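You operate a simulated robot arm through the tools that you are given. There is no shell and no other tool. Be economical: measure what you need, move in short steps, check, and stop when the job is done.

Carry out the task below with a simulated robot arm. There is one attempt and no reset: what you move stays moved.

TASK
Set the relief to blow at 1.2 bar, then vent.
Fine: set dial to 1.5 bar, test valve to FILL, turn the relief dial by the pressure screen, hands clear of the silencer; set dial back to 0.5 bar.
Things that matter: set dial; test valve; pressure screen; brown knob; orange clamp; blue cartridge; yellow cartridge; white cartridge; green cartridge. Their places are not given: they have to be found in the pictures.

It is judged by the outcome, as a careful person would: the job done as asked, and still so three seconds after it is handed in. It fails if anything else is knocked over, pushed out of place, dropped, spilled or broken.

THE ROBOT
A 6-joint arm with a two-finger parallel gripper, fixed in place. Base frame: the origin is at the foot of the arm, x ahead of it, y to its left, z up; the work surface is at about z = 0. Units: mm, rad, N and s.
With the tool pointing down near the work surface it reaches from about 140 to 580 mm from the base axis. Its first joint turns from -1.152 to 1.152 rad. Payload 2.1 kg.
The TCP is the grasp point between the finger pads, 30 mm short of the fingertips. In the tool frame z runs along the fingers and y along their closing line. The gripper opens to 94 mm. The fingers are 28 mm wide and 10 mm thick; the gripper's body (50 by 96 mm) begins 55 mm behind the TCP.
Orientation is that of the tool frame in the base frame, as a unit quaternion [w, x, y, z]. With the fingers straight down and closing along the base's y, the tool's x points along the base's -x, its y along +y and its z along -z.

THE INTERFACE
- The arm moves only by the tool play_rows. Its argument "motion" is a list of rows, each a list of 7 numbers: the shift along the tool's x, y, z in mm, then the turn, a rotation vector about the tool's x, y, z in rad, then the gripper command, from -1 (shut) to 1 (fully open), values between in proportion. In form: [[x, y, z, rx, ry, rz, hand], ...]. A call has 1 to 8 rows; each row shifts and turns the commanded pose from where the row before left it, along the tool's axes as they then stand. Each row takes 0.2 s and may step no farther than 50 mm and 0.15 rad from the row before; otherwise, or with a gripper value out of range, the whole call is refused. Where a pose cannot be reached the arm comes as near as it can. A force on the tool above 40 N (or 10 N above the force at the start of the call, whichever is more), or a blocked arm, ends the call early, and 0.2 s more pass. The fingers move at their own pace (about 72 mm/s each) and stop on an object; they squeeze with about 38 N. The grip force told is the motor's: it shows also when the fingers shut on nothing. Time passes only in rows, and 0.2 s behind the last, so rows that do not move let the fingers close. It gives the time, the measured TCP pose, the force on the tool (base axes), the opening and the grip force at its end, in the units of the frame above (readings bear some noise).
- Cameras (640 x 400 px; columns grow to the right, rows downward): "scene" is fixed at [20.6, -353.5, 489.3]; the picture's right is [0.97, -0.23, 0.00], its down [-0.12, -0.52, -0.84] and it looks along [0.19, 0.82, -0.54] (base axes); focal length 234 px, centre (320, 200). "wrist" rides on the gripper at [76, 14, -102] in the tool frame; the picture's right is [-0.18, 0.98, 0.00], its down [-0.75, -0.14, -0.64] and it looks along [-0.63, -0.12, 0.77] (tool axes); focal length 243 px, centre (320, 200).
- get_image(camera): a new picture of that camera. It takes no simulated time.
- probe_pixels(camera, pixels): for up to 12 pixels [column, row] of the newest picture of that camera ("zoom" is the newest enlarged one), the place [x, y, z] in the base frame of the surface seen there, good to about 2 mm. It takes no simulated time.
- zoom(camera, box): a new picture of the part [left, top, right, bottom] of that camera's present view, enlarged. It takes no simulated time.
- job_done(): hands the job in; it is judged then, once.

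Keep the steps short. Do not move on a guess: measure, check each grasp and each placing, and mend mistakes. In all there are 80 turns and 46 pictures (those below and enlarged ones count). Leave the gripper open and the arm clear of the work at the hand-in unless told otherwise, and finish with a single line.

The tools are called after "Request:" by a JSON object that holds its "api" and its "payload". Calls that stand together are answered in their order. play_rows: Moves the arm, as the interface text tells. Its arguments: {"type":"object","properties":{"motion":{"type":"array","items":{"type":"array","items":{"type":"number"}}}},"required":["motion"]} The other tools are called the same way: get_image (camera) takes a picture; probe_pixels (camera, pixels) gives the place of the surface under pixels of a picture; zoom (camera, box) takes an enlarged picture of a part of a camera's view; job_done () hands the job in.

At the start:

```text
time_s: 0.0
eef_pos: [343.8, 42.2, 398.4]
ee_rot: [-0.001, 0.0, 1.0, 0.0]
wrist_force: [0.3, 1.0, -0.2]
finger_gap: 94.2
finger_force: 0.0
```

scene: 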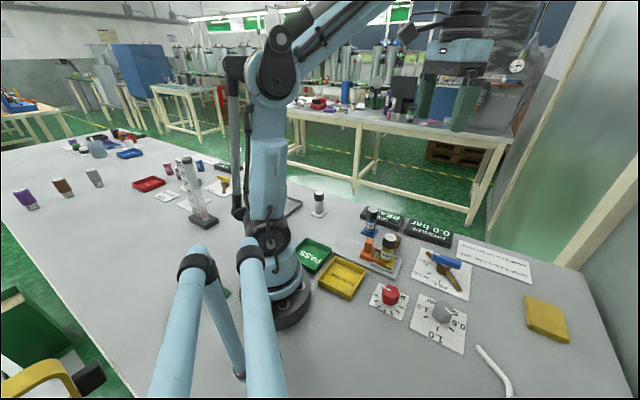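
wrist: 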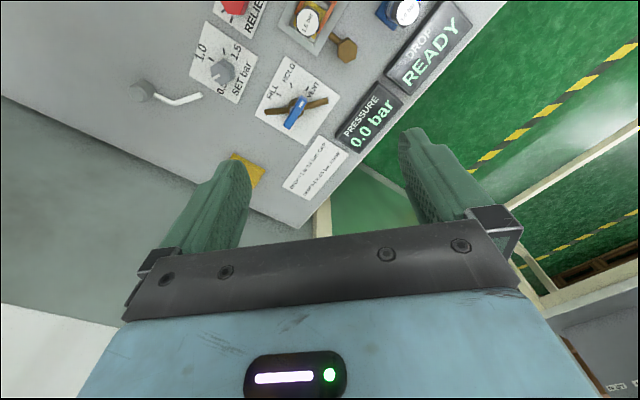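

I see a bench with a relief dial (red), set dial (grey), test valve (blue handle), and screens. I zoom in on that area from both cameras.

Request:
{"api": "zoom", "payload": {"camera": "scene", "box": [290, 180, 550, 360]}}

Request:
{"api": "zoom", "payload": {"camera": "wrist", "box": [120, 0, 480, 225]}}

```text
2.22 times, centred on (420, 270) of scene
```

zoom: 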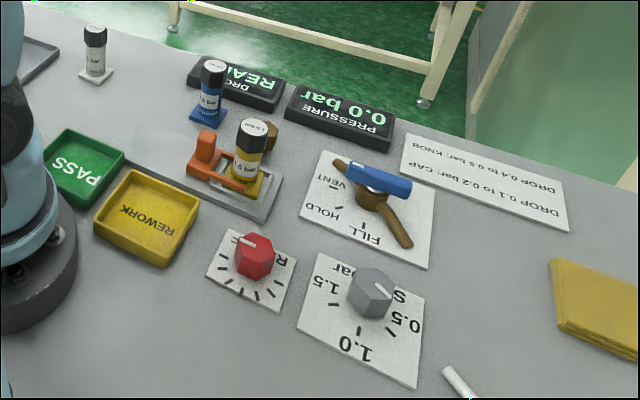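

```text
1.78 times, centred on (300, 112) of wrist
```

zoom: 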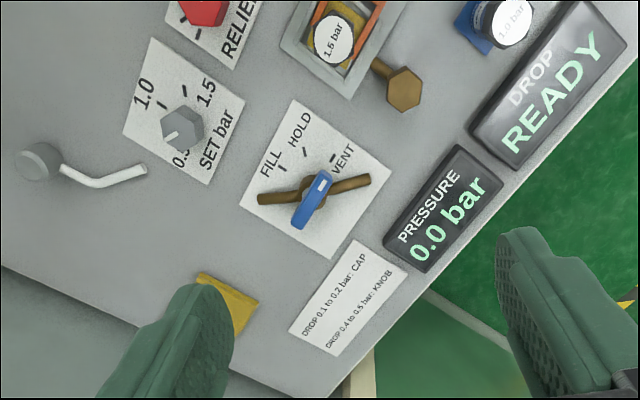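

I probe key points in the scene picture: set dial, relief dial, valve, screens, the clamp and others.

Request:
{"api": "probe_pixels", "payload": {"camera": "zoom", "pixels": [[183, 128], [170, 140], [322, 180], [298, 222], [265, 198], [362, 182], [405, 88], [333, 38], [206, 12], [40, 162], [140, 172], [502, 15]]}}

Request:
{"api": "get_image", "payload": {"camera": "scene"}}

Request:
{"api": "probe_pixels", "payload": {"camera": "scene", "pixels": [[389, 295], [392, 287], [442, 312], [447, 309], [455, 258], [430, 256], [457, 290], [388, 240], [372, 213], [366, 247], [400, 239], [380, 258]]}}

```text
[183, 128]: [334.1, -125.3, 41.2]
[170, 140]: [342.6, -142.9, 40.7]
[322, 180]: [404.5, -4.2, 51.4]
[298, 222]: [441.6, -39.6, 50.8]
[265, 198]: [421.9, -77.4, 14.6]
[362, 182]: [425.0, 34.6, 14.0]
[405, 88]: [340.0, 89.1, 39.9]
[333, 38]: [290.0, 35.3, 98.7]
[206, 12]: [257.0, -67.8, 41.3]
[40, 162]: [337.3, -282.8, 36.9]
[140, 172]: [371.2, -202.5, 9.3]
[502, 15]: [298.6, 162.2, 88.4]
```

```text
41 pictures are left
```

scene: 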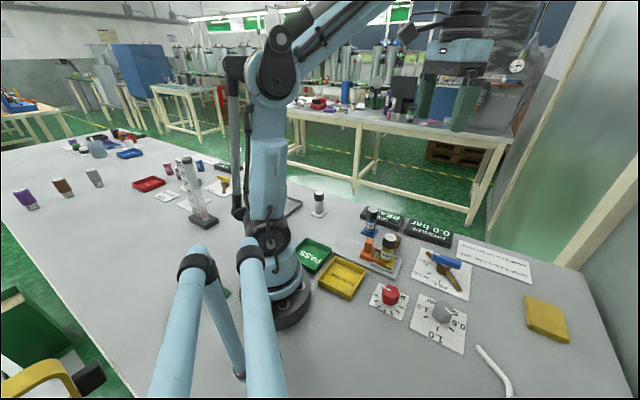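

```text
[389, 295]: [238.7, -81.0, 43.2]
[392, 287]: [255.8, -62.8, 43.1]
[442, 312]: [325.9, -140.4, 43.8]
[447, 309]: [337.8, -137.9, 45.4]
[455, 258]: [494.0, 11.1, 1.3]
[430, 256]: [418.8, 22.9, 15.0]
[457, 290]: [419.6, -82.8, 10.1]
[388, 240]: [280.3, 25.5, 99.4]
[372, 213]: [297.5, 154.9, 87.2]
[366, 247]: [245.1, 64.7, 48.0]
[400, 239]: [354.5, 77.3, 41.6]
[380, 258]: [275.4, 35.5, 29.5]
```

The dials and valve are located. I move the wrist camera back and right for a clearer view of the panel and the scales (about −100, −90, −40 mm).

Request:
{"api": "play_rows", "payload": {"motion": [[33, -30, 10, 0, 0, 0, 1], [33, -30, 10, 0, 0, 0, 1], [33, -30, 10, 0, 0, 0, 1]]}}

Request:
{"api": "get_image", "payload": {"camera": "wrist"}}

```text
time_s: 0.8
eef_pos: [245.2, -47.7, 368.5]
ee_rot: [0.0, -0.001, 1.0, 0.0]
wrist_force: [-0.9, -0.2, -0.8]
finger_gap: 93.9
finger_force: 0.1
```

```text
40 pictures are left
```

wrist: 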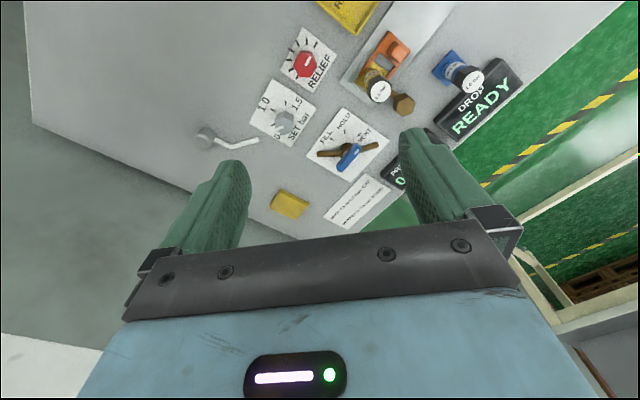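

Request:
{"api": "zoom", "payload": {"camera": "wrist", "box": [190, 15, 350, 165]}}

Request:
{"api": "zoom", "payload": {"camera": "wrist", "box": [300, 20, 500, 240]}}

```text
2.67 times, centred on (270, 90) of wrist
```

zoom: 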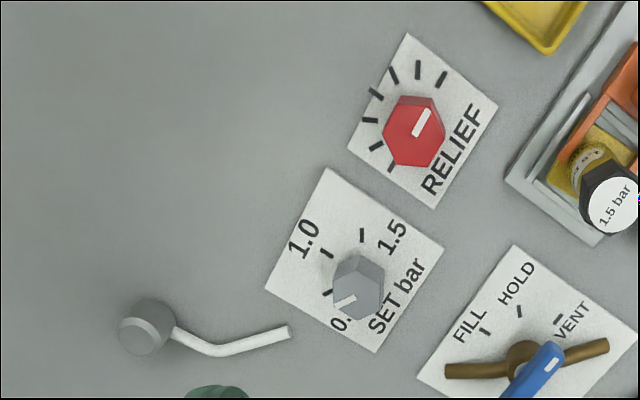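

```text
1.82 times, centred on (400, 130) of wrist
```

zoom: 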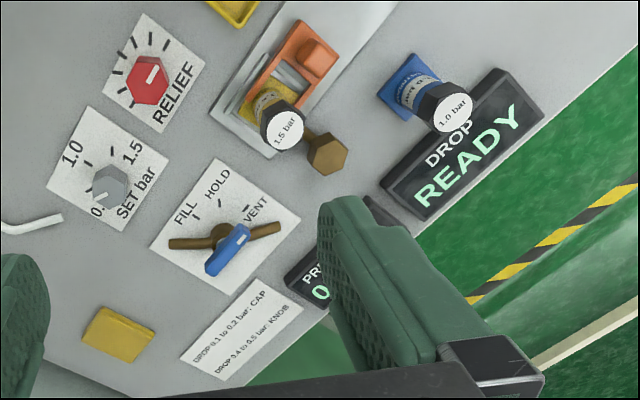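

The set pointer sits at 0.5 and the valve's white mark at VENT. I need a closer look to measure the ticks, so I move above the right side, to about (250, −140, 220), clear of everything.

Request:
{"api": "play_rows", "payload": {"motion": [[0, -30, 35, 0, 0, 0, 1], [0, -30, 35, 0, 0, 0, 1], [0, -32, 35, 0, 0, 0, 1], [0, 0, 35, 0, 0, 0, 1]]}}

Request:
{"api": "get_image", "payload": {"camera": "wrist"}}

```text
time_s: 1.8
eef_pos: [245.2, -142.3, 229.4]
ee_rot: [0.0, -0.001, 1.0, 0.0]
wrist_force: [-0.2, 0.0, 0.2]
finger_gap: 94.1
finger_force: 0.0
```

```text
37 pictures are left
```

wrist: 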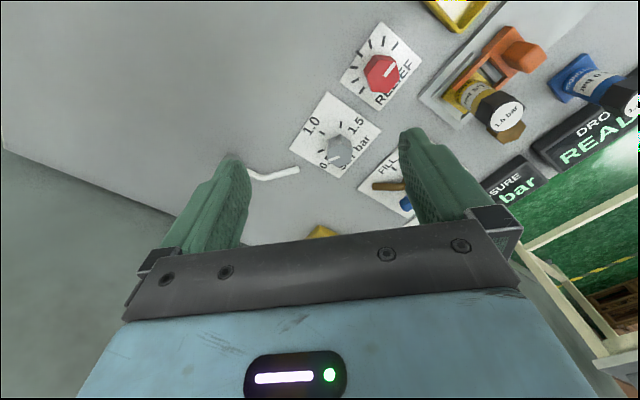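

Request:
{"api": "zoom", "payload": {"camera": "wrist", "box": [270, 15, 430, 185]}}

```text
2.35 times, centred on (350, 100) of wrist
```

zoom: 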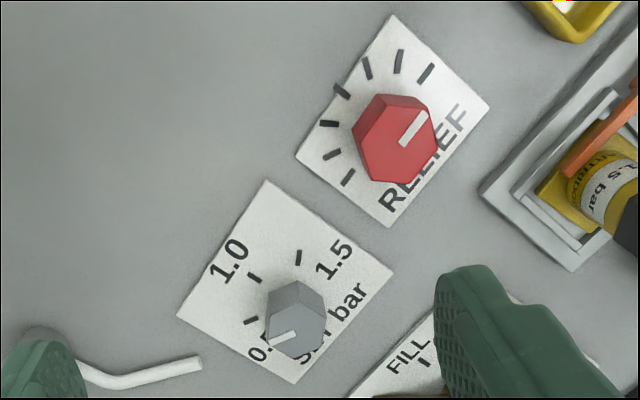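

Request:
{"api": "probe_pixels", "payload": {"camera": "zoom", "pixels": [[253, 278], [298, 257], [251, 320], [275, 342], [292, 335], [305, 325], [267, 180], [393, 268], [297, 383], [178, 315], [294, 284], [268, 317]]}}

Request:
{"api": "probe_pixels", "payload": {"camera": "zoom", "pixels": [[424, 116], [403, 141], [432, 155], [400, 182], [372, 176], [348, 177], [426, 73], [341, 90], [491, 105], [392, 227], [391, 15], [296, 153]]}}

```text
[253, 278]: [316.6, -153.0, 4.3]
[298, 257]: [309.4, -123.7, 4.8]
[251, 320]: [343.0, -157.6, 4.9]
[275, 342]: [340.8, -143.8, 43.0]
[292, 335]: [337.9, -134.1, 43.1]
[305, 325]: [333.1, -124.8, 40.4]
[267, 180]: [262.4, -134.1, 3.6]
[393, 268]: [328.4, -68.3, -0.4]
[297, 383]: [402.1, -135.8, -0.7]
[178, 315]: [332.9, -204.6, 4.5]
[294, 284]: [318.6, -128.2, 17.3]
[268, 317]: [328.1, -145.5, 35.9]
```

```text
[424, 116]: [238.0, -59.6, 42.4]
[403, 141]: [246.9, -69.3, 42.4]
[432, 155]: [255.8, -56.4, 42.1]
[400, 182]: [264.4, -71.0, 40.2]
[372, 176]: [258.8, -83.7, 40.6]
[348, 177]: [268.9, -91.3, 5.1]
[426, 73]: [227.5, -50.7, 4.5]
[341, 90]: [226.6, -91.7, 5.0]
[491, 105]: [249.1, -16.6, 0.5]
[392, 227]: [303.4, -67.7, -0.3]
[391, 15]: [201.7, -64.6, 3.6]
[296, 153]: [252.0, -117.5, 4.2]
```

Set dial: centre ≈ (335.7, −131), 0.5 tick at −75°, 1.0 at −135°, 1.5 at −195°. Before gripping I need the hexagon orientation, so I zoom on each knob.

Request:
{"api": "zoom", "payload": {"camera": "wrist", "box": [320, 120, 365, 175]}}

Request:
{"api": "zoom", "payload": {"camera": "wrist", "box": [355, 45, 410, 105]}}

```text
7.27 times, centred on (342, 148) of wrist
```

zoom: 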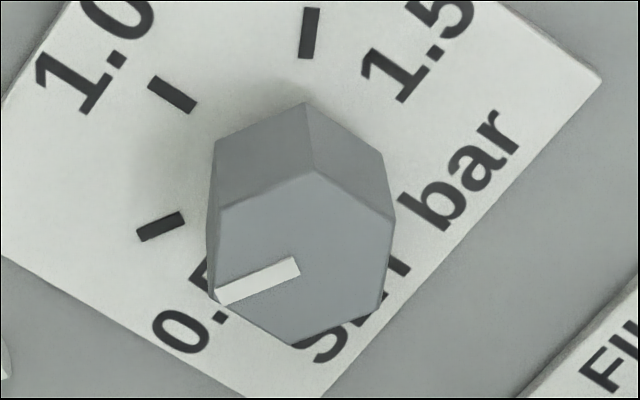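

```text
6.67 times, centred on (382, 75) of wrist
```

zoom: 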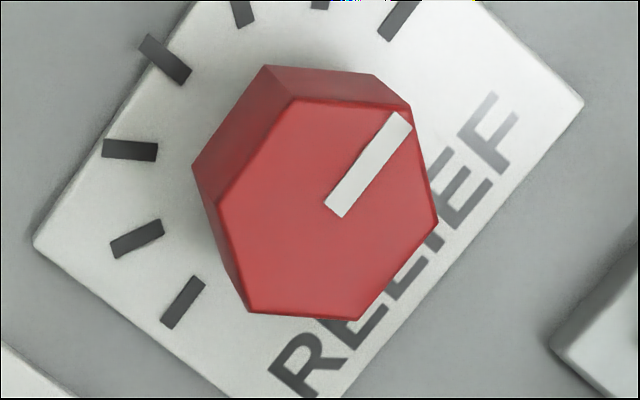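

Pointers aim at hexagon corners. I probe the relief knob's corners and the pointer ends.

Request:
{"api": "probe_pixels", "payload": {"camera": "zoom", "pixels": [[292, 104], [404, 112], [433, 222], [358, 316], [252, 308], [222, 210], [338, 206], [400, 124], [183, 302], [136, 238], [130, 150], [165, 60]]}}

Request:
{"api": "probe_pixels", "payload": {"camera": "wrist", "pixels": [[340, 145], [351, 150], [350, 161], [338, 166.5], [329, 161], [329.5, 149.5], [384, 72], [395, 63]]}}

```text
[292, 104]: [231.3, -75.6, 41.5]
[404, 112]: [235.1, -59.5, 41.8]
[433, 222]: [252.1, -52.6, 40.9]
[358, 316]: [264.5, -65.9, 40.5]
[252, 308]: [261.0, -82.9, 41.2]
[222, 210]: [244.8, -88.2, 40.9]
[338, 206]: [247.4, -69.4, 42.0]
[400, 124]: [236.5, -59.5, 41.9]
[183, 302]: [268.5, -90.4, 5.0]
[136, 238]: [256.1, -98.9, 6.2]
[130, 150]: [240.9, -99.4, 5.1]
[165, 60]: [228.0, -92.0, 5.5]
```

```text
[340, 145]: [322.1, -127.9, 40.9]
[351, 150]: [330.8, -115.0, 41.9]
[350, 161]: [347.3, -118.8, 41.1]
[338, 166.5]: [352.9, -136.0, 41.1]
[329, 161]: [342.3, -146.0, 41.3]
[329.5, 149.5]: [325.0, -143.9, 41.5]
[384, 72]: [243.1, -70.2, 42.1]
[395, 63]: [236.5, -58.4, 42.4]
```

Relief: centre (248, −71), pointer at the top tick (135°), ticks every 30°. Set: centre (336.5, −131), pointer at about −74°. I move above the set dial and turn the tool +45° so the fingers face hexagon flats.

Request:
{"api": "play_rows", "payload": {"motion": [[-46, 5, 0, 0, 0, -0.0, 0.3], [-45.5, 6, 10, 0, 0, -0.13, 0.3], [0, 0, 40, 0, 0, -0.13, 0.3], [0, 0, 40, 0, 0, -0.13, 0.3], [0, 0, 37, 0, 0, -0.13, 0.3], [0, 0, 0, 0, 0, -0.13, 0.3], [0, 0, 0, 0, 0, -0.13, 0.3], [0, 0, 0, 0, 0, 0, 0.3]]}}

Request:
{"api": "get_image", "payload": {"camera": "scene"}}

```text
time_s: 3.6
eef_pos: [336.3, -129.1, 102.5]
ee_rot: [0.0, -0.382, 0.924, 0.0]
wrist_force: [1.2, -0.2, 0.0]
finger_gap: 61.2
finger_force: 0.2
```

```text
33 pictures are left
```

scene: 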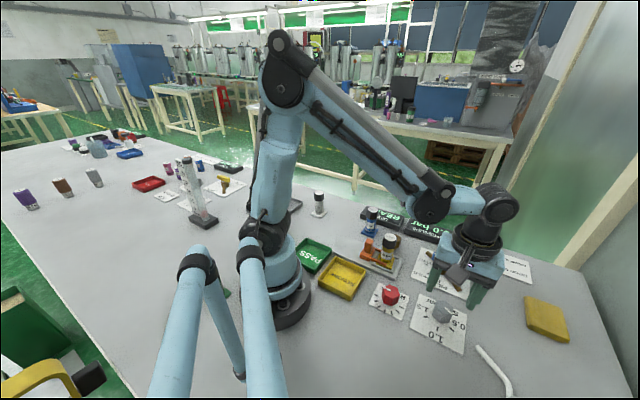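

Tool closes at 135°, above the knob. I fine-tune and lower to z≈40.

Request:
{"api": "play_rows", "payload": {"motion": [[1.2, -1.5, 22, 0, 0, 0, 0.3], [0, 0, 20, 0, 0, 0, 0.3], [0, 0, 20, 0, 0, 0, 0.3], [0, 0, 0, 0, 0, 0, 0.3]]}}

Request:
{"api": "get_image", "payload": {"camera": "wrist"}}

```text
time_s: 4.6
eef_pos: [336.5, -129.1, 41.4]
ee_rot: [0.0, -0.38, 0.925, 0.0]
wrist_force: [0.5, -0.8, 1.1]
finger_gap: 61.2
finger_force: 0.2
```

```text
32 pictures are left
```

wrist: 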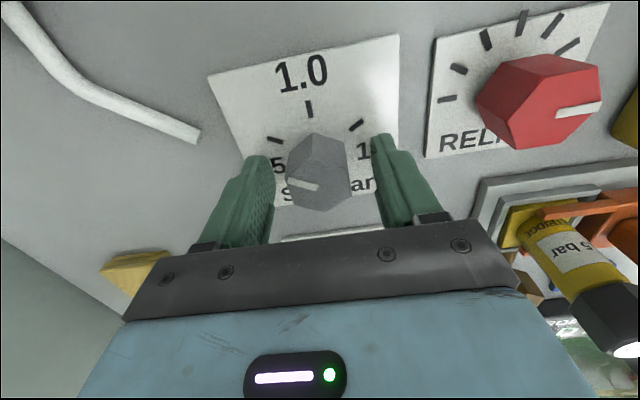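

The knob lies between the fingers. I close on it.

Request:
{"api": "play_rows", "payload": {"motion": [[0, 0, 0, 0, 0, 0, -1], [0, 0, 0, 0, 0, 0, -1], [0, 0, 0, 0, 0, 0, -1]]}}

```text
time_s: 5.4
eef_pos: [335.1, -130.3, 43.0]
ee_rot: [0.0, -0.381, 0.925, 0.0]
wrist_force: [4.6, -6.7, -7.9]
finger_gap: 36.5
finger_force: 37.6
```

The gap reads 36.5, wider than expected; I look at the grip.

Request:
{"api": "zoom", "payload": {"camera": "wrist", "box": [200, 60, 440, 240]}}

```text
2.22 times, centred on (320, 150) of wrist
```

zoom: 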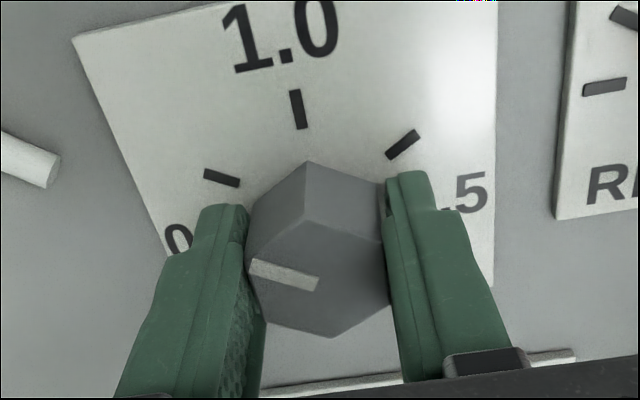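

The grip holds (37.6 N). I turn clockwise by 0.98 rad (7×0.14) and check.

Request:
{"api": "play_rows", "payload": {"motion": [[0, 0, 0, 0, 0, 0.14, -1], [0, 0, 0, 0, 0, 0.14, -1], [0, 0, 0, 0, 0, 0.14, -1], [0, 0, 0, 0, 0, 0.14, -1], [0, 0, 0, 0, 0, 0.14, -1], [0, 0, 0, 0, 0, 0.14, -1], [0, 0, 0, 0, 0, 0.14, -1]]}}

Request:
{"api": "zoom", "payload": {"camera": "wrist", "box": [200, 60, 440, 240]}}

```text
time_s: 6.1
eef_pos: [335.4, -131.1, 41.5]
ee_rot: [0.0, -0.244, 0.97, 0.0]
wrist_force: [-0.7, 0.1, 6.9]
finger_gap: 36.4
finger_force: 38.4
stopped in row 3: the force on the tool passed its limit (the readings are from after the stop); the commanded pose is now the measured one
```

```text
2.22 times, centred on (320, 150) of wrist
```

zoom: 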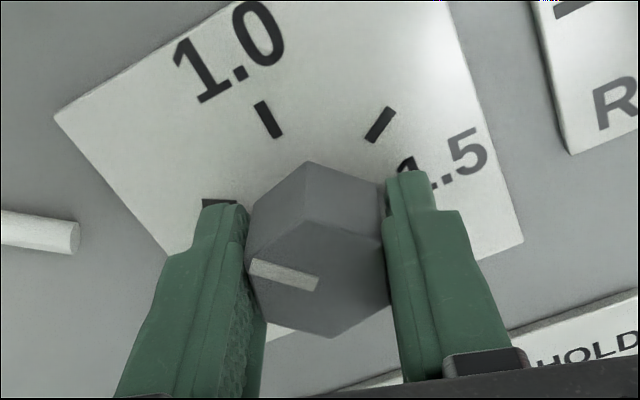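

The knob turned with the tool (about 17°), then a force limit stopped it. I continue more slowly.

Request:
{"api": "play_rows", "payload": {"motion": [[0, 0, 0, 0, 0, 0.06, -1], [0, 0, 0, 0, 0, 0.06, -1], [0, 0, 0, 0, 0, 0.06, -1], [0, 0, 0, 0, 0, 0.06, -1], [0, 0, 0, 0, 0, 0.06, -1], [0, 0, 0, 0, 0, 0.06, -1], [0, 0, 0, 0, 0, 0.06, -1], [0, 0, 0, 0, 0, 0.06, -1]]}}

```text
time_s: 7.0
eef_pos: [335.1, -131.0, 41.4]
ee_rot: [0.0, -0.138, 0.99, 0.0]
wrist_force: [-1.4, 0.5, 5.9]
finger_gap: 36.5
finger_force: 37.8
stopped in row 4: the force on the tool passed its limit (the readings are from after the stop); the commanded pose is now the measured one
```

I measure the force in a short turn to understand what builds up.

Request:
{"api": "play_rows", "payload": {"motion": [[0, 0, 0, 0, 0, 0.06, -1], [0, 0, 0, 0, 0, 0.06, -1]]}}

```text
time_s: 7.6
eef_pos: [336.1, -130.7, 41.8]
ee_rot: [0.0, -0.076, 0.997, 0.0]
wrist_force: [4.4, -2.5, 25.3]
finger_gap: 36.1
finger_force: 38.0
```

The force is upward on the tool (+25 N z). I ease up 0.5 mm per row while turning.

Request:
{"api": "play_rows", "payload": {"motion": [[0, 0, -1, 0, 0, 0.06, -1], [0, 0, -0.5, 0, 0, 0.06, -1], [0, 0, -0.5, 0, 0, 0.06, -1], [0, 0, -0.5, 0, 0, 0.06, -1]]}}

```text
time_s: 8.2
eef_pos: [335.3, -131.1, 40.2]
ee_rot: [0.0, -0.025, 1.0, 0.0]
wrist_force: [-0.3, -0.3, -7.1]
finger_gap: 36.3
finger_force: 38.5
stopped in row 2: the force on the tool passed its limit (the readings are from after the stop); the commanded pose is now the measured one
```

I try a loose cage instead of a firm squeeze (gap ≈ 38 mm), so only turning is passed on.

Request:
{"api": "play_rows", "payload": {"motion": [[0, 0, 0, 0, 0, 0, -0.19], [0, 0, 0, 0, 0, 0, -0.19], [0, 0, 0, 0, 0, 0.1, -0.19], [0, 0, 0, 0, 0, 0.1, -0.19], [0, 0, 0, 0, 0, 0.1, -0.19], [0, 0, 0, 0, 0, 0.1, -0.19], [0, 0, 0, 0, 0, 0.1, -0.19], [0, 0, 0, 0, 0, 0.1, -0.19]]}}

Request:
{"api": "zoom", "payload": {"camera": "wrist", "box": [200, 60, 440, 240]}}

```text
time_s: 10.0
eef_pos: [335.3, -129.9, 41.8]
ee_rot: [0.001, 0.272, 0.962, -0.001]
wrist_force: [0.4, -0.1, -0.1]
finger_gap: 38.3
finger_force: 0.1
```

```text
2.22 times, centred on (320, 150) of wrist
```

zoom: 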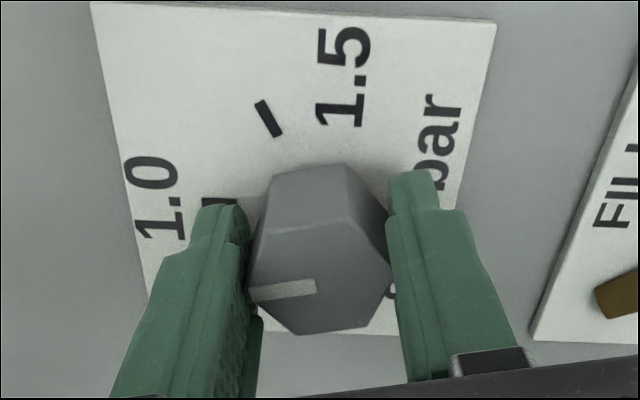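

The loose cage turns the knob freely without force. I continue 0.88 rad and check.

Request:
{"api": "play_rows", "payload": {"motion": [[0, 0, 0, 0, 0, 0.11, -0.19], [0, 0, 0, 0, 0, 0.11, -0.19], [0, 0, 0, 0, 0, 0.11, -0.19], [0, 0, 0, 0, 0, 0.11, -0.19], [0, 0, 0, 0, 0, 0.11, -0.19], [0, 0, 0, 0, 0, 0.11, -0.19], [0, 0, 0, 0, 0, 0.11, -0.19], [0, 0, 0, 0, 0, 0.11, -0.19]]}}

Request:
{"api": "zoom", "payload": {"camera": "wrist", "box": [200, 60, 440, 240]}}

```text
time_s: 11.8
eef_pos: [335.9, -131.9, 42.4]
ee_rot: [0.0, 0.656, 0.755, 0.001]
wrist_force: [-0.1, 0.6, -0.1]
finger_gap: 38.0
finger_force: 0.0
```

```text
2.22 times, centred on (320, 150) of wrist
```

zoom: 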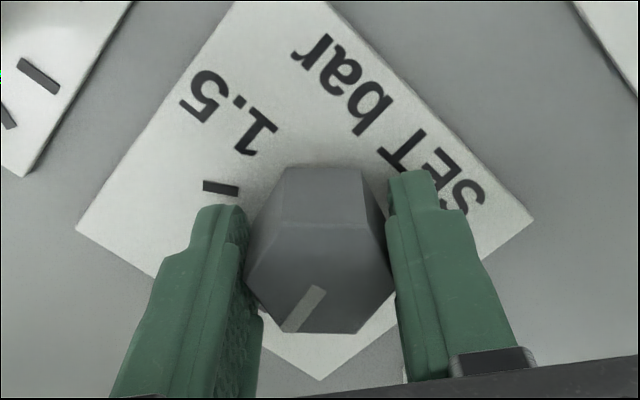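

The knob slipped in the cage. I measure where the pointer is now.

Request:
{"api": "probe_pixels", "payload": {"camera": "zoom", "pixels": [[291, 326], [318, 291], [288, 225], [360, 228], [393, 275], [362, 332], [283, 328], [249, 280], [288, 172], [361, 175], [221, 187], [320, 280]]}}

```text
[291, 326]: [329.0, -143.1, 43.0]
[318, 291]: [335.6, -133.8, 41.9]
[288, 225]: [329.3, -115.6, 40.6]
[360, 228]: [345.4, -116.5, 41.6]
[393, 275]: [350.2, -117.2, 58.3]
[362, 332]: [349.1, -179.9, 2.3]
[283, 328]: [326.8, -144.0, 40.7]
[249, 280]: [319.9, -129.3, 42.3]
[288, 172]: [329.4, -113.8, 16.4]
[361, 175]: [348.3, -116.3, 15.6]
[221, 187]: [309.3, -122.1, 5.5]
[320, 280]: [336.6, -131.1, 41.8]
```

Pointer is at −126° (needs −195°). The knob is tapered (wider below), so I open, turn the tool back about 76° to face flats at 84°, and re-grip at a tighter gap.

Request:
{"api": "play_rows", "payload": {"motion": [[0, 0, 0, 0, 0, 0, 0.3], [0, 0, 0, 0, 0, 0, 0.3], [0, 0, -4, 0, 0, -0.145, 0.3], [0, 0, 0, 0, 0, -0.145, 0.3], [0, 0, 0, 0, 0, -0.145, 0.3], [0, 0, 0, 0, 0, -0.145, 0.3], [0, 0, 0, 0, 0, -0.145, 0.3], [0, 0, 0, 0, 0, -0.145, 0.3]]}}

Request:
{"api": "play_rows", "payload": {"motion": [[0, 0, 0, 0, 0, -0.145, 0.3], [0, 0, 0, 0, 0, -0.145, 0.3], [0, 0, 0, 0, 0, -0.145, 0.3], [0, 0, 0, 0, 0, 0, -0.24], [0, 0, 0, 0, 0, 0, -0.24], [0, 0, 0, 0, 0, 0, -0.24]]}}

Request:
{"api": "zoom", "payload": {"camera": "wrist", "box": [200, 60, 440, 240]}}

```text
time_s: 13.6
eef_pos: [336.9, -130.8, 44.5]
ee_rot: [0.001, 0.275, 0.962, 0.0]
wrist_force: [0.1, 0.2, 0.1]
finger_gap: 61.1
finger_force: 0.0
```

```text
time_s: 15.0
eef_pos: [336.8, -130.0, 44.7]
ee_rot: [0.001, 0.062, 0.998, 0.0]
wrist_force: [-0.1, -0.2, 1.1]
finger_gap: 35.9
finger_force: 0.0
```

```text
2.22 times, centred on (320, 150) of wrist
```

zoom: 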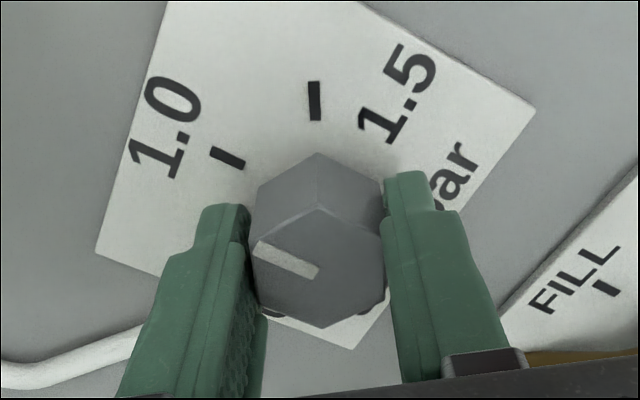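

The flats line up with the fingers. I turn 1.04 rad clockwise with a light cage, then check.

Request:
{"api": "play_rows", "payload": {"motion": [[0, 0, 0, 0, 0, 0.13, -0.255], [0, 0, 0, 0, 0, 0.13, -0.255], [0, 0, 0, 0, 0, 0.13, -0.255], [0, 0, 0, 0, 0, 0.13, -0.255], [0, 0, 0, 0, 0, 0.13, -0.255], [0, 0, 0, 0, 0, 0.13, -0.255], [0, 0, 0, 0, 0, 0.13, -0.255], [0, 0, 0, 0, 0, 0.13, -0.255]]}}

Request:
{"api": "zoom", "payload": {"camera": "wrist", "box": [200, 60, 440, 240]}}

```text
time_s: 16.8
eef_pos: [335.3, -131.7, 45.5]
ee_rot: [0.0, 0.551, 0.834, 0.0]
wrist_force: [-1.3, -0.5, -0.3]
finger_gap: 35.5
finger_force: 1.0
```

```text
2.22 times, centred on (320, 150) of wrist
```

zoom: 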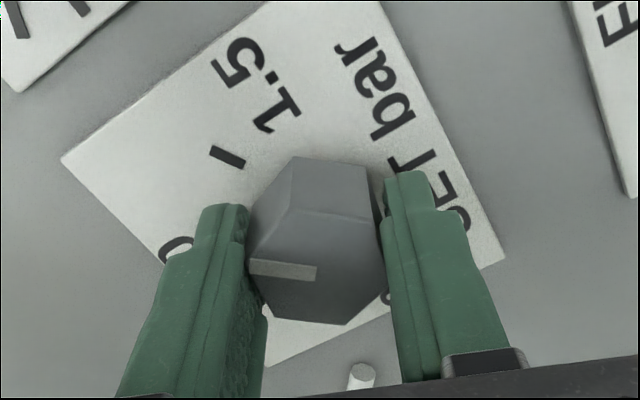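

Request:
{"api": "probe_pixels", "payload": {"camera": "zoom", "pixels": [[254, 267], [312, 274], [228, 157], [291, 211], [365, 221], [280, 271]]}}

```text
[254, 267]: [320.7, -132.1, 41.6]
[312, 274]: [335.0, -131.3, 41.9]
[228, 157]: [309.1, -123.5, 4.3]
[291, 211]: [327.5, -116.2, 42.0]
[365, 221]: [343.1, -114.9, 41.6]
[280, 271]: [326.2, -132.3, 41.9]
```

Pointer at −177°, tick at −196°. I turn a further 0.31 rad.

Request:
{"api": "play_rows", "payload": {"motion": [[0, 0, 0, 0, 0, 0.11, -0.255], [0, 0, 0, 0, 0, 0.1, -0.255], [0, 0, 0, 0, 0, 0.1, -0.255], [0, 0, 0, 0, 0, 0, -0.255]]}}

Request:
{"api": "zoom", "payload": {"camera": "wrist", "box": [200, 60, 440, 240]}}

Request:
{"api": "probe_pixels", "payload": {"camera": "zoom", "pixels": [[254, 267], [312, 274], [280, 271], [320, 275]]}}

```text
time_s: 17.8
eef_pos: [336.1, -131.0, 45.2]
ee_rot: [0.001, 0.673, 0.74, 0.001]
wrist_force: [-0.5, -1.5, -0.4]
finger_gap: 35.8
finger_force: 0.2
```

```text
2.22 times, centred on (320, 150) of wrist
```

zoom: 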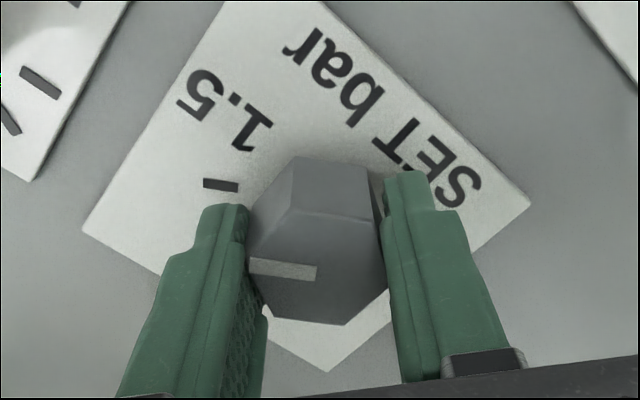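

```text
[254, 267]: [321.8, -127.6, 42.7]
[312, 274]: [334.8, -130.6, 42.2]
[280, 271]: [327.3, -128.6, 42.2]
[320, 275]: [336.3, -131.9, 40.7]
```

The pointer is at about 166°, on the 1.5 tick. I open, lift, and turn back to the neutral direction to look at the dial and valve.

Request:
{"api": "play_rows", "payload": {"motion": [[0, 0, 0, 0, 0, 0, 0.3], [0, 0, 0, 0, 0, 0, 0.3], [0, 0, -40, 0, 0, 0, 0.3], [0, 0, -40, 0, 0, -0.14, 0.3], [0, 0, -40, 0, 0, -0.14, 0.3], [0, 0, -10, 0, 0, -0.14, 0.3], [0, 0, 0, 0, 0, -0.14, 0.3], [0, 0, 0, 0, 0, -0.14, 0.3]]}}

Request:
{"api": "play_rows", "payload": {"motion": [[0, 0, 0, 0, 0, -0.15, 0.3], [0, 0, 0, 0, 0, -0.15, 0.3], [0, 0, 0, 0, 0, -0.15, 0.3], [0, 0, 0, 0, 0, -0.15, 0.3], [0, 0, 0, 0, 0, -0.15, 0.3], [0, 0, 0, 0, 0, 0, 0.3]]}}

Request:
{"api": "get_image", "payload": {"camera": "wrist"}}

```text
time_s: 19.6
eef_pos: [335.6, -129.5, 175.5]
ee_rot: [0.001, 0.377, 0.926, 0.0]
wrist_force: [-0.1, 0.0, 0.1]
finger_gap: 61.1
finger_force: 0.1
```

```text
time_s: 21.0
eef_pos: [335.4, -129.9, 174.3]
ee_rot: [0.0, 0.012, 1.0, -0.001]
wrist_force: [-0.2, 0.1, 0.1]
finger_gap: 61.2
finger_force: 0.0
```

```text
24 pictures are left
```

wrist: 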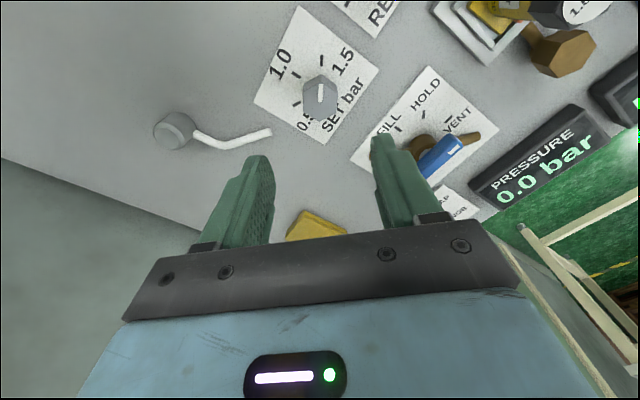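

I check the set pointer by probes, along with the valve features seen here.

Request:
{"api": "probe_pixels", "payload": {"camera": "wrist", "pixels": [[320, 86], [321, 100], [326, 76], [297, 106], [397, 128], [418, 103], [446, 110], [455, 139], [425, 170], [469, 133], [441, 152], [437, 148]]}}

```text
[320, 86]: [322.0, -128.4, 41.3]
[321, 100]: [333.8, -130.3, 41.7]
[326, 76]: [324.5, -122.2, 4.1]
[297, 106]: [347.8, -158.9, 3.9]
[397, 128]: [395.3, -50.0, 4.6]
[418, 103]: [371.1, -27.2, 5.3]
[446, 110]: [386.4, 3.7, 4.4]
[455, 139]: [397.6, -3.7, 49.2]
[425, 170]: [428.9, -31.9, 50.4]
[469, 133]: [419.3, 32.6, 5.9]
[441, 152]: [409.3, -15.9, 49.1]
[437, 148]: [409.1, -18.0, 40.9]
```

Next I move over for a closer look at the valve (to about x 370, y −60, z 190).

Request:
{"api": "play_rows", "payload": {"motion": [[-15, 35, -5, 0, 0, 0, 0.3], [-15, 30, -5, 0, 0, 0, 0.3]]}}

Request:
{"api": "zoom", "payload": {"camera": "wrist", "box": [280, 0, 500, 180]}}

```text
time_s: 21.6
eef_pos: [365.1, -65.1, 186.2]
ee_rot: [0.0, 0.013, 1.0, 0.0]
wrist_force: [-0.4, 1.1, -0.1]
finger_gap: 61.2
finger_force: 0.0
```

```text
2.22 times, centred on (390, 90) of wrist
```

zoom: 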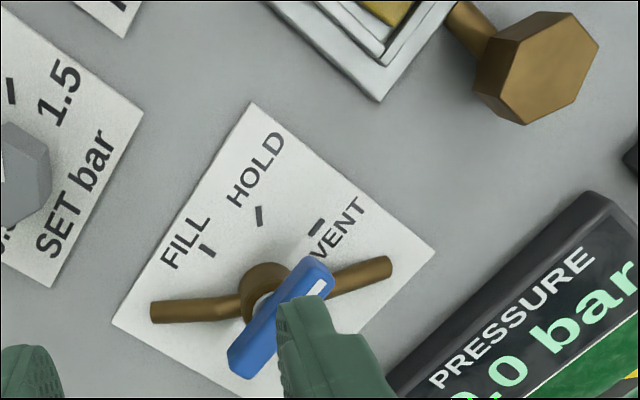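

Request:
{"api": "probe_pixels", "payload": {"camera": "zoom", "pixels": [[208, 251], [260, 216], [317, 228], [265, 270], [288, 268], [307, 262], [326, 280], [318, 288], [300, 300], [248, 357], [262, 320], [268, 290]]}}

Request:
{"api": "probe_pixels", "payload": {"camera": "zoom", "pixels": [[252, 103], [434, 250], [112, 322], [155, 312], [390, 265], [240, 350], [232, 352], [250, 372], [245, 345]]}}

```text
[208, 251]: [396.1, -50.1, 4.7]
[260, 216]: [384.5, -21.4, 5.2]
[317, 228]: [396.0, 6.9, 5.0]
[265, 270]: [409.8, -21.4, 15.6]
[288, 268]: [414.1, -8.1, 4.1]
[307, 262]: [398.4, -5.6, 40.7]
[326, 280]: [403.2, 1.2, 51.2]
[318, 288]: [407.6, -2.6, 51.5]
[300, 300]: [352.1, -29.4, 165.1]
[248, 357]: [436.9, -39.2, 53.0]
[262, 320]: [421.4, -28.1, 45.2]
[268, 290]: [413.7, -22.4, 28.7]
```

```text
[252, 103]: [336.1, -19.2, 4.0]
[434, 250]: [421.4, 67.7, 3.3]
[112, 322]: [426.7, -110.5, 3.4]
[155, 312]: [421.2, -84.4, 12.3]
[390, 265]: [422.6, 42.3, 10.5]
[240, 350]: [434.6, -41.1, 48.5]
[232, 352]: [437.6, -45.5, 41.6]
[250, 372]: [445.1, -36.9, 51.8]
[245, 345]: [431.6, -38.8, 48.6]
```

Valve: pivot ≈ (424, −21.5), the handle points to VENT (135°), HOLD at 180°, FILL at 225°. I go above it and turn to close across the handle (45°).

Request:
{"api": "play_rows", "payload": {"motion": [[-29, 23, 10, 0, 0, 0, 0.1], [-28.5, 22.2, 10, 0, 0, 0, 0.1], [0, 0, 25, 0, 0, 0.127, 0.1], [0, 0, 25, 0, 0, 0.127, 0.1], [0, 0, 0, 0, 0, 0.127, 0.1], [0, 0, 0, 0, 0, 0.127, 0.1], [0, 0, 0, 0, 0, 0.127, 0.1], [0, 0, 0, 0, 0, 0.127, 0.1]]}}

Request:
{"api": "get_image", "payload": {"camera": "wrist"}}

```text
time_s: 23.4
eef_pos: [426.5, -22.7, 115.4]
ee_rot: [0.001, 0.385, 0.923, -0.001]
wrist_force: [-0.2, 0.2, -0.3]
finger_gap: 51.6
finger_force: 0.0
```

```text
22 pictures are left
```

wrist: 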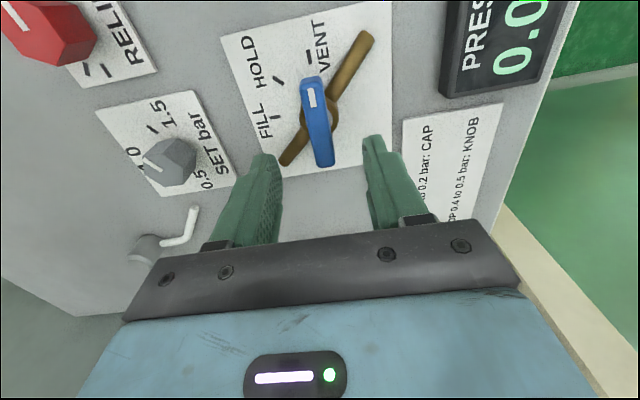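

Aligned with the handle. I descend to z≈62 and close.

Request:
{"api": "play_rows", "payload": {"motion": [[2, -0.7, 18, 0, 0, 0, 0.1], [0, 0, 18, 0, 0, 0, 0.1], [0, 0, 17, 0, 0, 0, 0.1], [0, 0, 0, 0, 0, 0, -1], [0, 0, 0, 0, 0, 0, -1], [0, 0, 0, 0, 0, 0, -1]]}}

```text
time_s: 24.8
eef_pos: [424.7, -20.8, 63.6]
ee_rot: [0.001, 0.383, 0.924, 0.001]
wrist_force: [3.6, 1.4, -9.3]
finger_gap: 15.7
finger_force: 45.0
```

Gripped at 15.7 mm. I turn counter-clockwise toward FILL.

Request:
{"api": "play_rows", "payload": {"motion": [[0, 0, 0, 0, 0, -0.12, -1], [0, 0, 0, 0, 0, -0.12, -1], [0, 0, 0, 0, 0, -0.12, -1], [0, 0, 0, 0, 0, -0.12, -1], [0, 0, 0, 0, 0, -0.12, -1], [0, 0, 0, 0, 0, -0.12, -1], [0, 0, 0, 0, 0, -0.12, -1], [0, 0, 0, 0, 0, -0.12, -1]]}}

```text
time_s: 26.2
eef_pos: [424.3, -20.3, 63.2]
ee_rot: [0.0, 0.06, 0.998, 0.0]
wrist_force: [-2.1, -0.2, 6.9]
finger_gap: 15.7
finger_force: 45.0
stopped in row 6: the force on the tool passed its limit (the readings are from after the stop); the commanded pose is now the measured one
```

Turned 38°. I ease the squeeze (command ≈15.5 mm) and continue.

Request:
{"api": "play_rows", "payload": {"motion": [[0, 0, 0, 0, 0, 0, -0.665], [0, 0, 0, 0, 0, -0.13, -0.665], [0, 0, 0, 0, 0, -0.13, -0.665], [0, 0, 0, 0, 0, -0.13, -0.665], [0, 0, 0, 0, 0, -0.13, -0.665], [0, 0, 0, 0, 0, -0.13, -0.665], [0, 0, 0, 0, 0, -0.13, -0.665], [0, 0, 0, 0, 0, -0.13, -0.665]]}}

Request:
{"api": "get_image", "payload": {"camera": "wrist"}}

```text
time_s: 28.0
eef_pos: [425.5, -21.8, 63.2]
ee_rot: [0.0, -0.387, 0.922, 0.0]
wrist_force: [1.6, -1.4, 0.3]
finger_gap: 16.6
finger_force: 0.9
```

```text
21 pictures are left
```

wrist: 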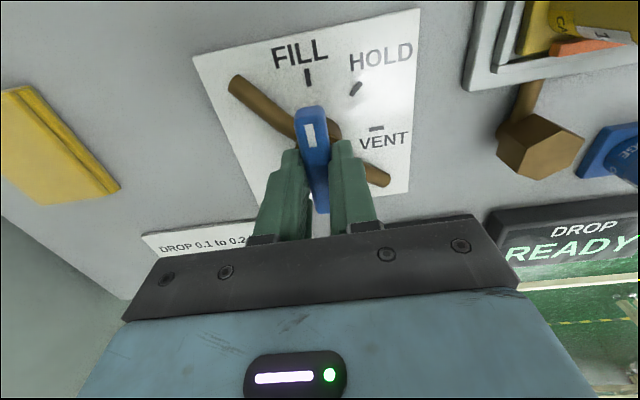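

The handle points at FILL. I open, lift, and read the pressure screen via the scene camera.

Request:
{"api": "play_rows", "payload": {"motion": [[0, 0, 0, 0, 0, -0.03, -0.665], [0, 0, 0, 0, 0, 0, 0.0], [0, 0, 0, 0, 0, 0, 0.0], [0, 0, -40, 0, 0, 0, 0.1], [0, 0, -40, 0, 0, 0, 0.1], [0, 0, -10, 0, 0, 0.14, 0.1], [0, 0, 0, 0, 0, 0.14, 0.1], [0, 0, 0, 0, 0, 0.14, 0.1]]}}

Request:
{"api": "zoom", "payload": {"camera": "scene", "box": [340, 190, 500, 340]}}

```text
time_s: 29.8
eef_pos: [423.9, -22.2, 153.6]
ee_rot: [0.001, -0.197, 0.98, 0.0]
wrist_force: [-0.2, 0.6, -0.2]
finger_gap: 51.6
finger_force: 0.1
```

```text
2.67 times, centred on (420, 265) of scene
```

zoom: 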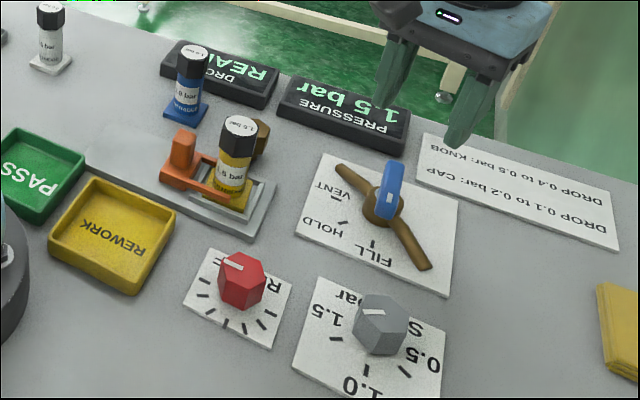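

Screen reads 1.5 bar, so the set dial and valve are right. Now I move above the relief dial (248, −71).

Request:
{"api": "play_rows", "payload": {"motion": [[45.3, 5.7, 0, 0, 0, 0, 0.1], [45.3, 5.7, 0, 0, 0, 0, 0.2], [45.3, 5.7, 0, 0, 0, 0, 0.3], [45.4, 5.8, 0, 0, 0, 0, 0.3], [0, 0, 0, 0, 0, 0, 0.3]]}}

Request:
{"api": "play_rows", "payload": {"motion": [[0, 0, 8, 0, 0, 0.143, 0.3], [0, 0, 8, 0, 0, 0.143, 0.3], [0, 0, 8, 0, 0, 0.143, 0.3], [0, 0, 8, 0, 0, 0.143, 0.3], [0, 0, 8, 0, 0, 0.143, 0.3], [0, 0, 8, 0, 0, 0.143, 0.3], [0, 0, 8, 0, 0, 0.143, 0.3], [0, 0, 0, 0, 0, 0.143, 0.3]]}}

Request:
{"api": "get_image", "payload": {"camera": "wrist"}}

```text
time_s: 31.0
eef_pos: [246.8, -70.9, 152.6]
ee_rot: [0.001, -0.2, 0.98, 0.001]
wrist_force: [-0.7, 0.5, 0.3]
finger_gap: 61.0
finger_force: 0.1
```

```text
time_s: 32.8
eef_pos: [248.8, -72.1, 98.1]
ee_rot: [0.001, 0.364, 0.931, 0.001]
wrist_force: [-0.3, 0.0, -0.5]
finger_gap: 60.8
finger_force: 0.1
```

```text
19 pictures are left
```

wrist: 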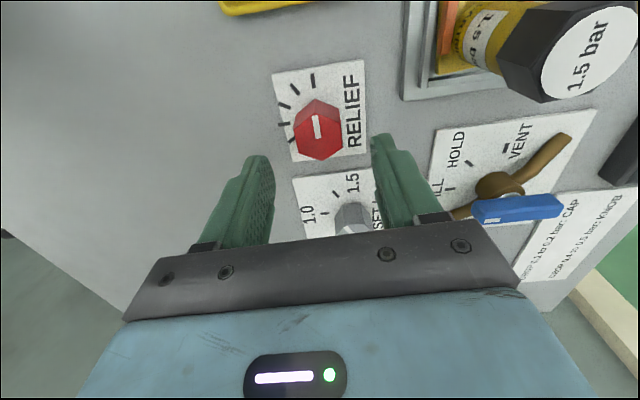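

Well aligned. I descend to z≈46 and close to a light cage.

Request:
{"api": "play_rows", "payload": {"motion": [[0, 0, 18, 0, 0, 0, 0.3], [0, 0, 17, 0, 0, 0, 0.3], [0, 0, 17, 0, 0, 0, 0.3], [0, 0, 0, 0, 0, 0, -0.25], [0, 0, 0, 0, 0, 0, -0.25], [0, 0, 0, 0, 0, 0, -0.25]]}}

Request:
{"api": "zoom", "payload": {"camera": "scene", "box": [340, 190, 500, 340]}}

```text
time_s: 34.2
eef_pos: [249.1, -70.1, 44.2]
ee_rot: [0.001, 0.362, 0.932, 0.001]
wrist_force: [-2.8, -2.4, 0.3]
finger_gap: 36.9
finger_force: 1.5
```

```text
2.67 times, centred on (420, 265) of scene
```

zoom: 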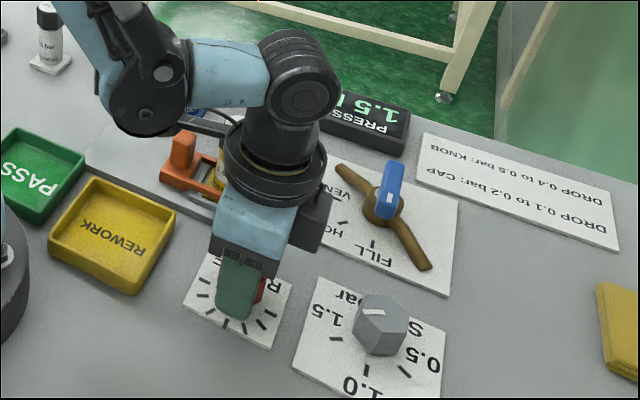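

The screen (1.5) is readable while gripping. I turn the relief counter-clockwise (toward lower) by 0.45 rad and read.

Request:
{"api": "play_rows", "payload": {"motion": [[0, 0, 0, 0, 0, -0.09, -0.25], [0, 0, 0, 0, 0, -0.09, -0.25], [0, 0, 0, 0, 0, -0.09, -0.25], [0, 0, 0, 0, 0, -0.09, -0.25], [0, 0, 0, 0, 0, -0.09, -0.25], [0, 0, 0, 0, 0, 0, -0.25], [0, 0, 0, 0, 0, 0, -0.25]]}}

Request:
{"api": "zoom", "payload": {"camera": "scene", "box": [340, 190, 500, 340]}}

```text
time_s: 35.8
eef_pos: [247.4, -71.3, 45.6]
ee_rot: [0.0, 0.145, 0.989, 0.001]
wrist_force: [-0.4, -0.1, 0.4]
finger_gap: 35.6
finger_force: 0.3
```

```text
2.67 times, centred on (420, 265) of scene
```

zoom: 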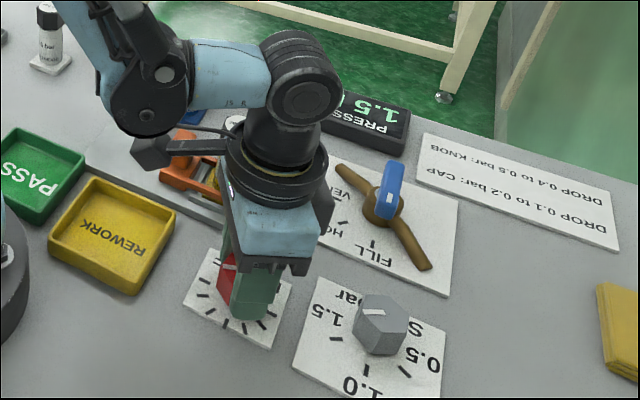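

Still 1.5. Another 0.45 rad.

Request:
{"api": "play_rows", "payload": {"motion": [[0, 0, 0, 0, 0, -0.09, -0.255], [0, 0, 0, 0, 0, -0.09, -0.255], [0, 0, 0, 0, 0, -0.09, -0.255], [0, 0, 0, 0, 0, -0.09, -0.255], [0, 0, 0, 0, 0, -0.09, -0.255], [0, 0, 0, 0, 0, 0, -0.255], [0, 0, 0, 0, 0, 0, -0.255]]}}

Request:
{"api": "zoom", "payload": {"camera": "scene", "box": [340, 190, 500, 340]}}

```text
time_s: 37.4
eef_pos: [249.1, -70.3, 45.9]
ee_rot: [0.0, -0.079, 0.997, 0.0]
wrist_force: [-1.3, 2.7, 0.0]
finger_gap: 36.6
finger_force: 1.3
```

```text
2.67 times, centred on (420, 265) of scene
```

zoom: 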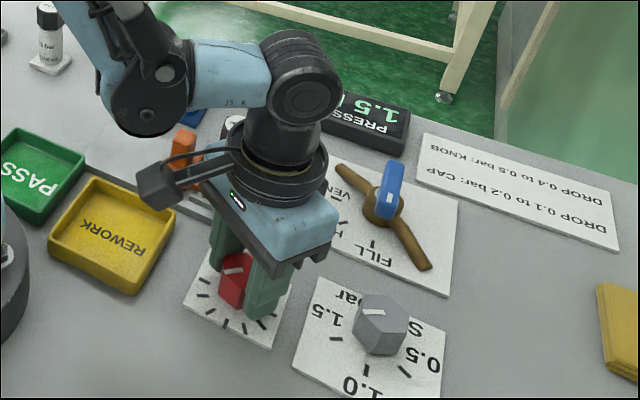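

Still 1.5; I check the pointer with the wrist camera to see how far it has turned.

Request:
{"api": "zoom", "payload": {"camera": "wrist", "box": [200, 60, 440, 240]}}

```text
2.22 times, centred on (320, 150) of wrist
```

zoom: 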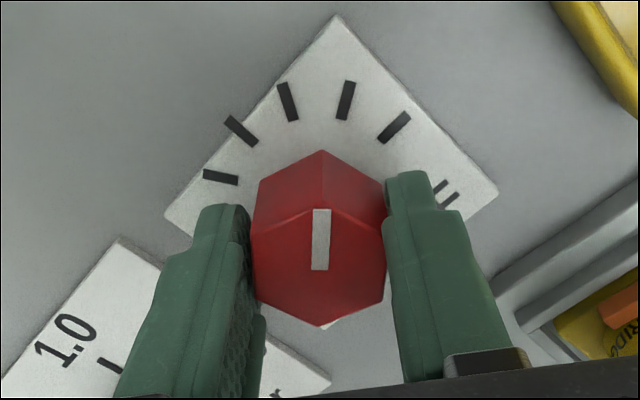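

The knob follows well (pointer ≈187°). I turn a further 0.30 rad.

Request:
{"api": "play_rows", "payload": {"motion": [[0, 0, 0, 0, 0, -0.1, -0.255], [0, 0, 0, 0, 0, -0.1, -0.255], [0, 0, 0, 0, 0, -0.1, -0.255], [0, 0, 0, 0, 0, 0, -0.255], [0, 0, 0, 0, 0, 0, -0.255], [0, 0, 0, 0, 0, 0, -0.255]]}}

Request:
{"api": "zoom", "payload": {"camera": "scene", "box": [340, 190, 500, 340]}}

```text
time_s: 38.8
eef_pos: [248.4, -71.1, 45.0]
ee_rot: [0.0, -0.227, 0.974, -0.001]
wrist_force: [-4.0, 4.2, -1.1]
finger_gap: 38.3
finger_force: 2.0
```

```text
2.67 times, centred on (420, 265) of scene
```

zoom: 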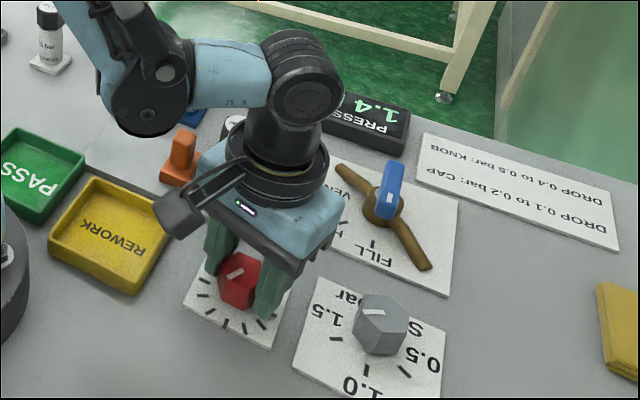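

1.4 bar: the relief is now limiting. The gap is opening (lag), so I tighten slightly and turn 0.2 rad.

Request:
{"api": "play_rows", "payload": {"motion": [[0, 0, 0, 0, 0, -0.07, -0.28], [0, 0, 0, 0, 0, -0.07, -0.28], [0, 0, 0, 0, 0, -0.06, -0.28], [0, 0, 0, 0, 0, 0, -0.28], [0, 0, 0, 0, 0, 0, -0.28], [0, 0, 0, 0, 0, 0, -0.28]]}}

Request:
{"api": "zoom", "payload": {"camera": "scene", "box": [340, 190, 500, 340]}}

```text
time_s: 40.2
eef_pos: [248.7, -73.1, 46.4]
ee_rot: [0.0, -0.323, 0.946, 0.0]
wrist_force: [-6.8, 4.5, 1.2]
finger_gap: 38.3
finger_force: 3.9
```

```text
2.67 times, centred on (420, 265) of scene
```

zoom: 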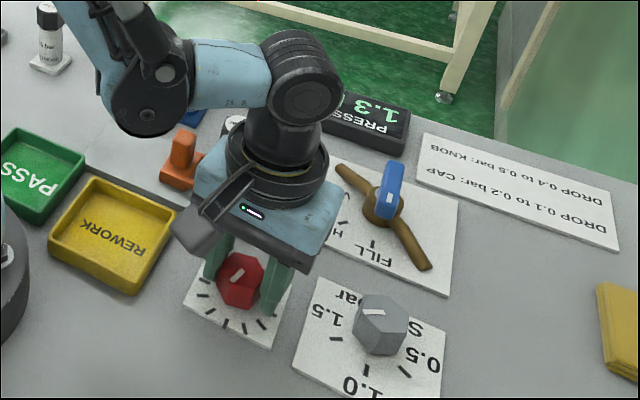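

1.3 bar. I probe the pointer in this picture to calibrate.

Request:
{"api": "probe_pixels", "payload": {"camera": "zoom", "pixels": [[233, 279], [238, 274], [243, 269], [239, 255], [252, 296], [202, 296], [209, 309]]}}

```text
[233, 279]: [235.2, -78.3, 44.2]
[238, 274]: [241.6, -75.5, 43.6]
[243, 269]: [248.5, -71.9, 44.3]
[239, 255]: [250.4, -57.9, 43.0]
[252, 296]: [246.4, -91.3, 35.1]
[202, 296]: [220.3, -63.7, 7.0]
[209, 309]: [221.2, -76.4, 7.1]
```

Pointer ≈206°. I turn 0.12 rad more.

Request:
{"api": "play_rows", "payload": {"motion": [[0, 0, 0, 0, 0, -0.06, -0.28], [0, 0, 0, 0, 0, -0.06, -0.28], [0, 0, 0, 0, 0, 0, -0.28], [0, 0, 0, 0, 0, 0, -0.28], [0, 0, 0, 0, 0, 0, -0.28]]}}

Request:
{"api": "zoom", "payload": {"camera": "scene", "box": [380, 210, 450, 310]}}

```text
time_s: 41.4
eef_pos: [247.1, -70.7, 44.9]
ee_rot: [0.001, -0.38, 0.925, 0.0]
wrist_force: [-5.7, 2.4, 1.4]
finger_gap: 37.8
finger_force: 3.7
```

```text
4.00 times, centred on (415, 260) of scene
```

zoom: 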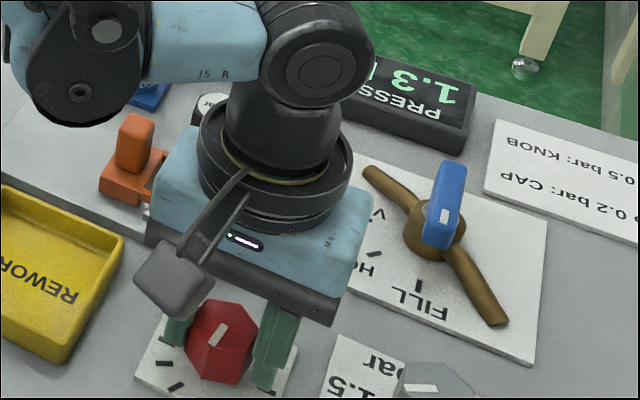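

Still 1.3. Another 0.10 rad.

Request:
{"api": "play_rows", "payload": {"motion": [[0, 0, 0, 0, 0, -0.05, -0.28], [0, 0, 0, 0, 0, -0.05, -0.28], [0, 0, 0, 0, 0, 0, -0.28], [0, 0, 0, 0, 0, 0, -0.28], [0, 0, 0, 0, 0, 0, -0.28]]}}

Request:
{"api": "zoom", "payload": {"camera": "scene", "box": [380, 210, 450, 310]}}

Request:
{"api": "probe_pixels", "payload": {"camera": "zoom", "pixels": [[213, 346], [225, 326], [219, 336]]}}

```text
time_s: 42.6
eef_pos: [247.8, -70.5, 45.1]
ee_rot: [0.0, -0.425, 0.905, 0.0]
wrist_force: [-5.3, 2.1, -0.9]
finger_gap: 37.1
finger_force: 2.6
```

```text
4.00 times, centred on (415, 260) of scene
```

zoom: 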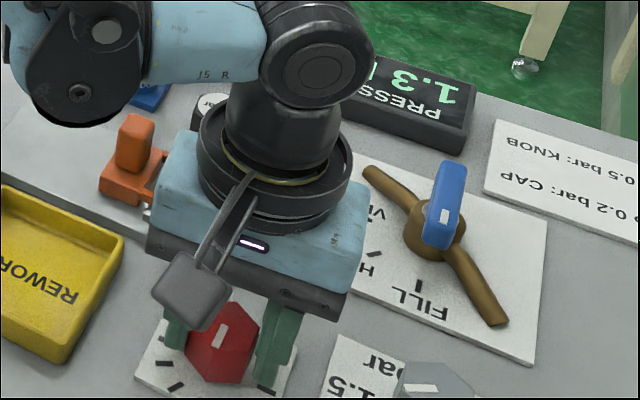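

```text
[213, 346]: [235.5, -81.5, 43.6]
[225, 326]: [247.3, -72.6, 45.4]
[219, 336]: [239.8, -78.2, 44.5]
```

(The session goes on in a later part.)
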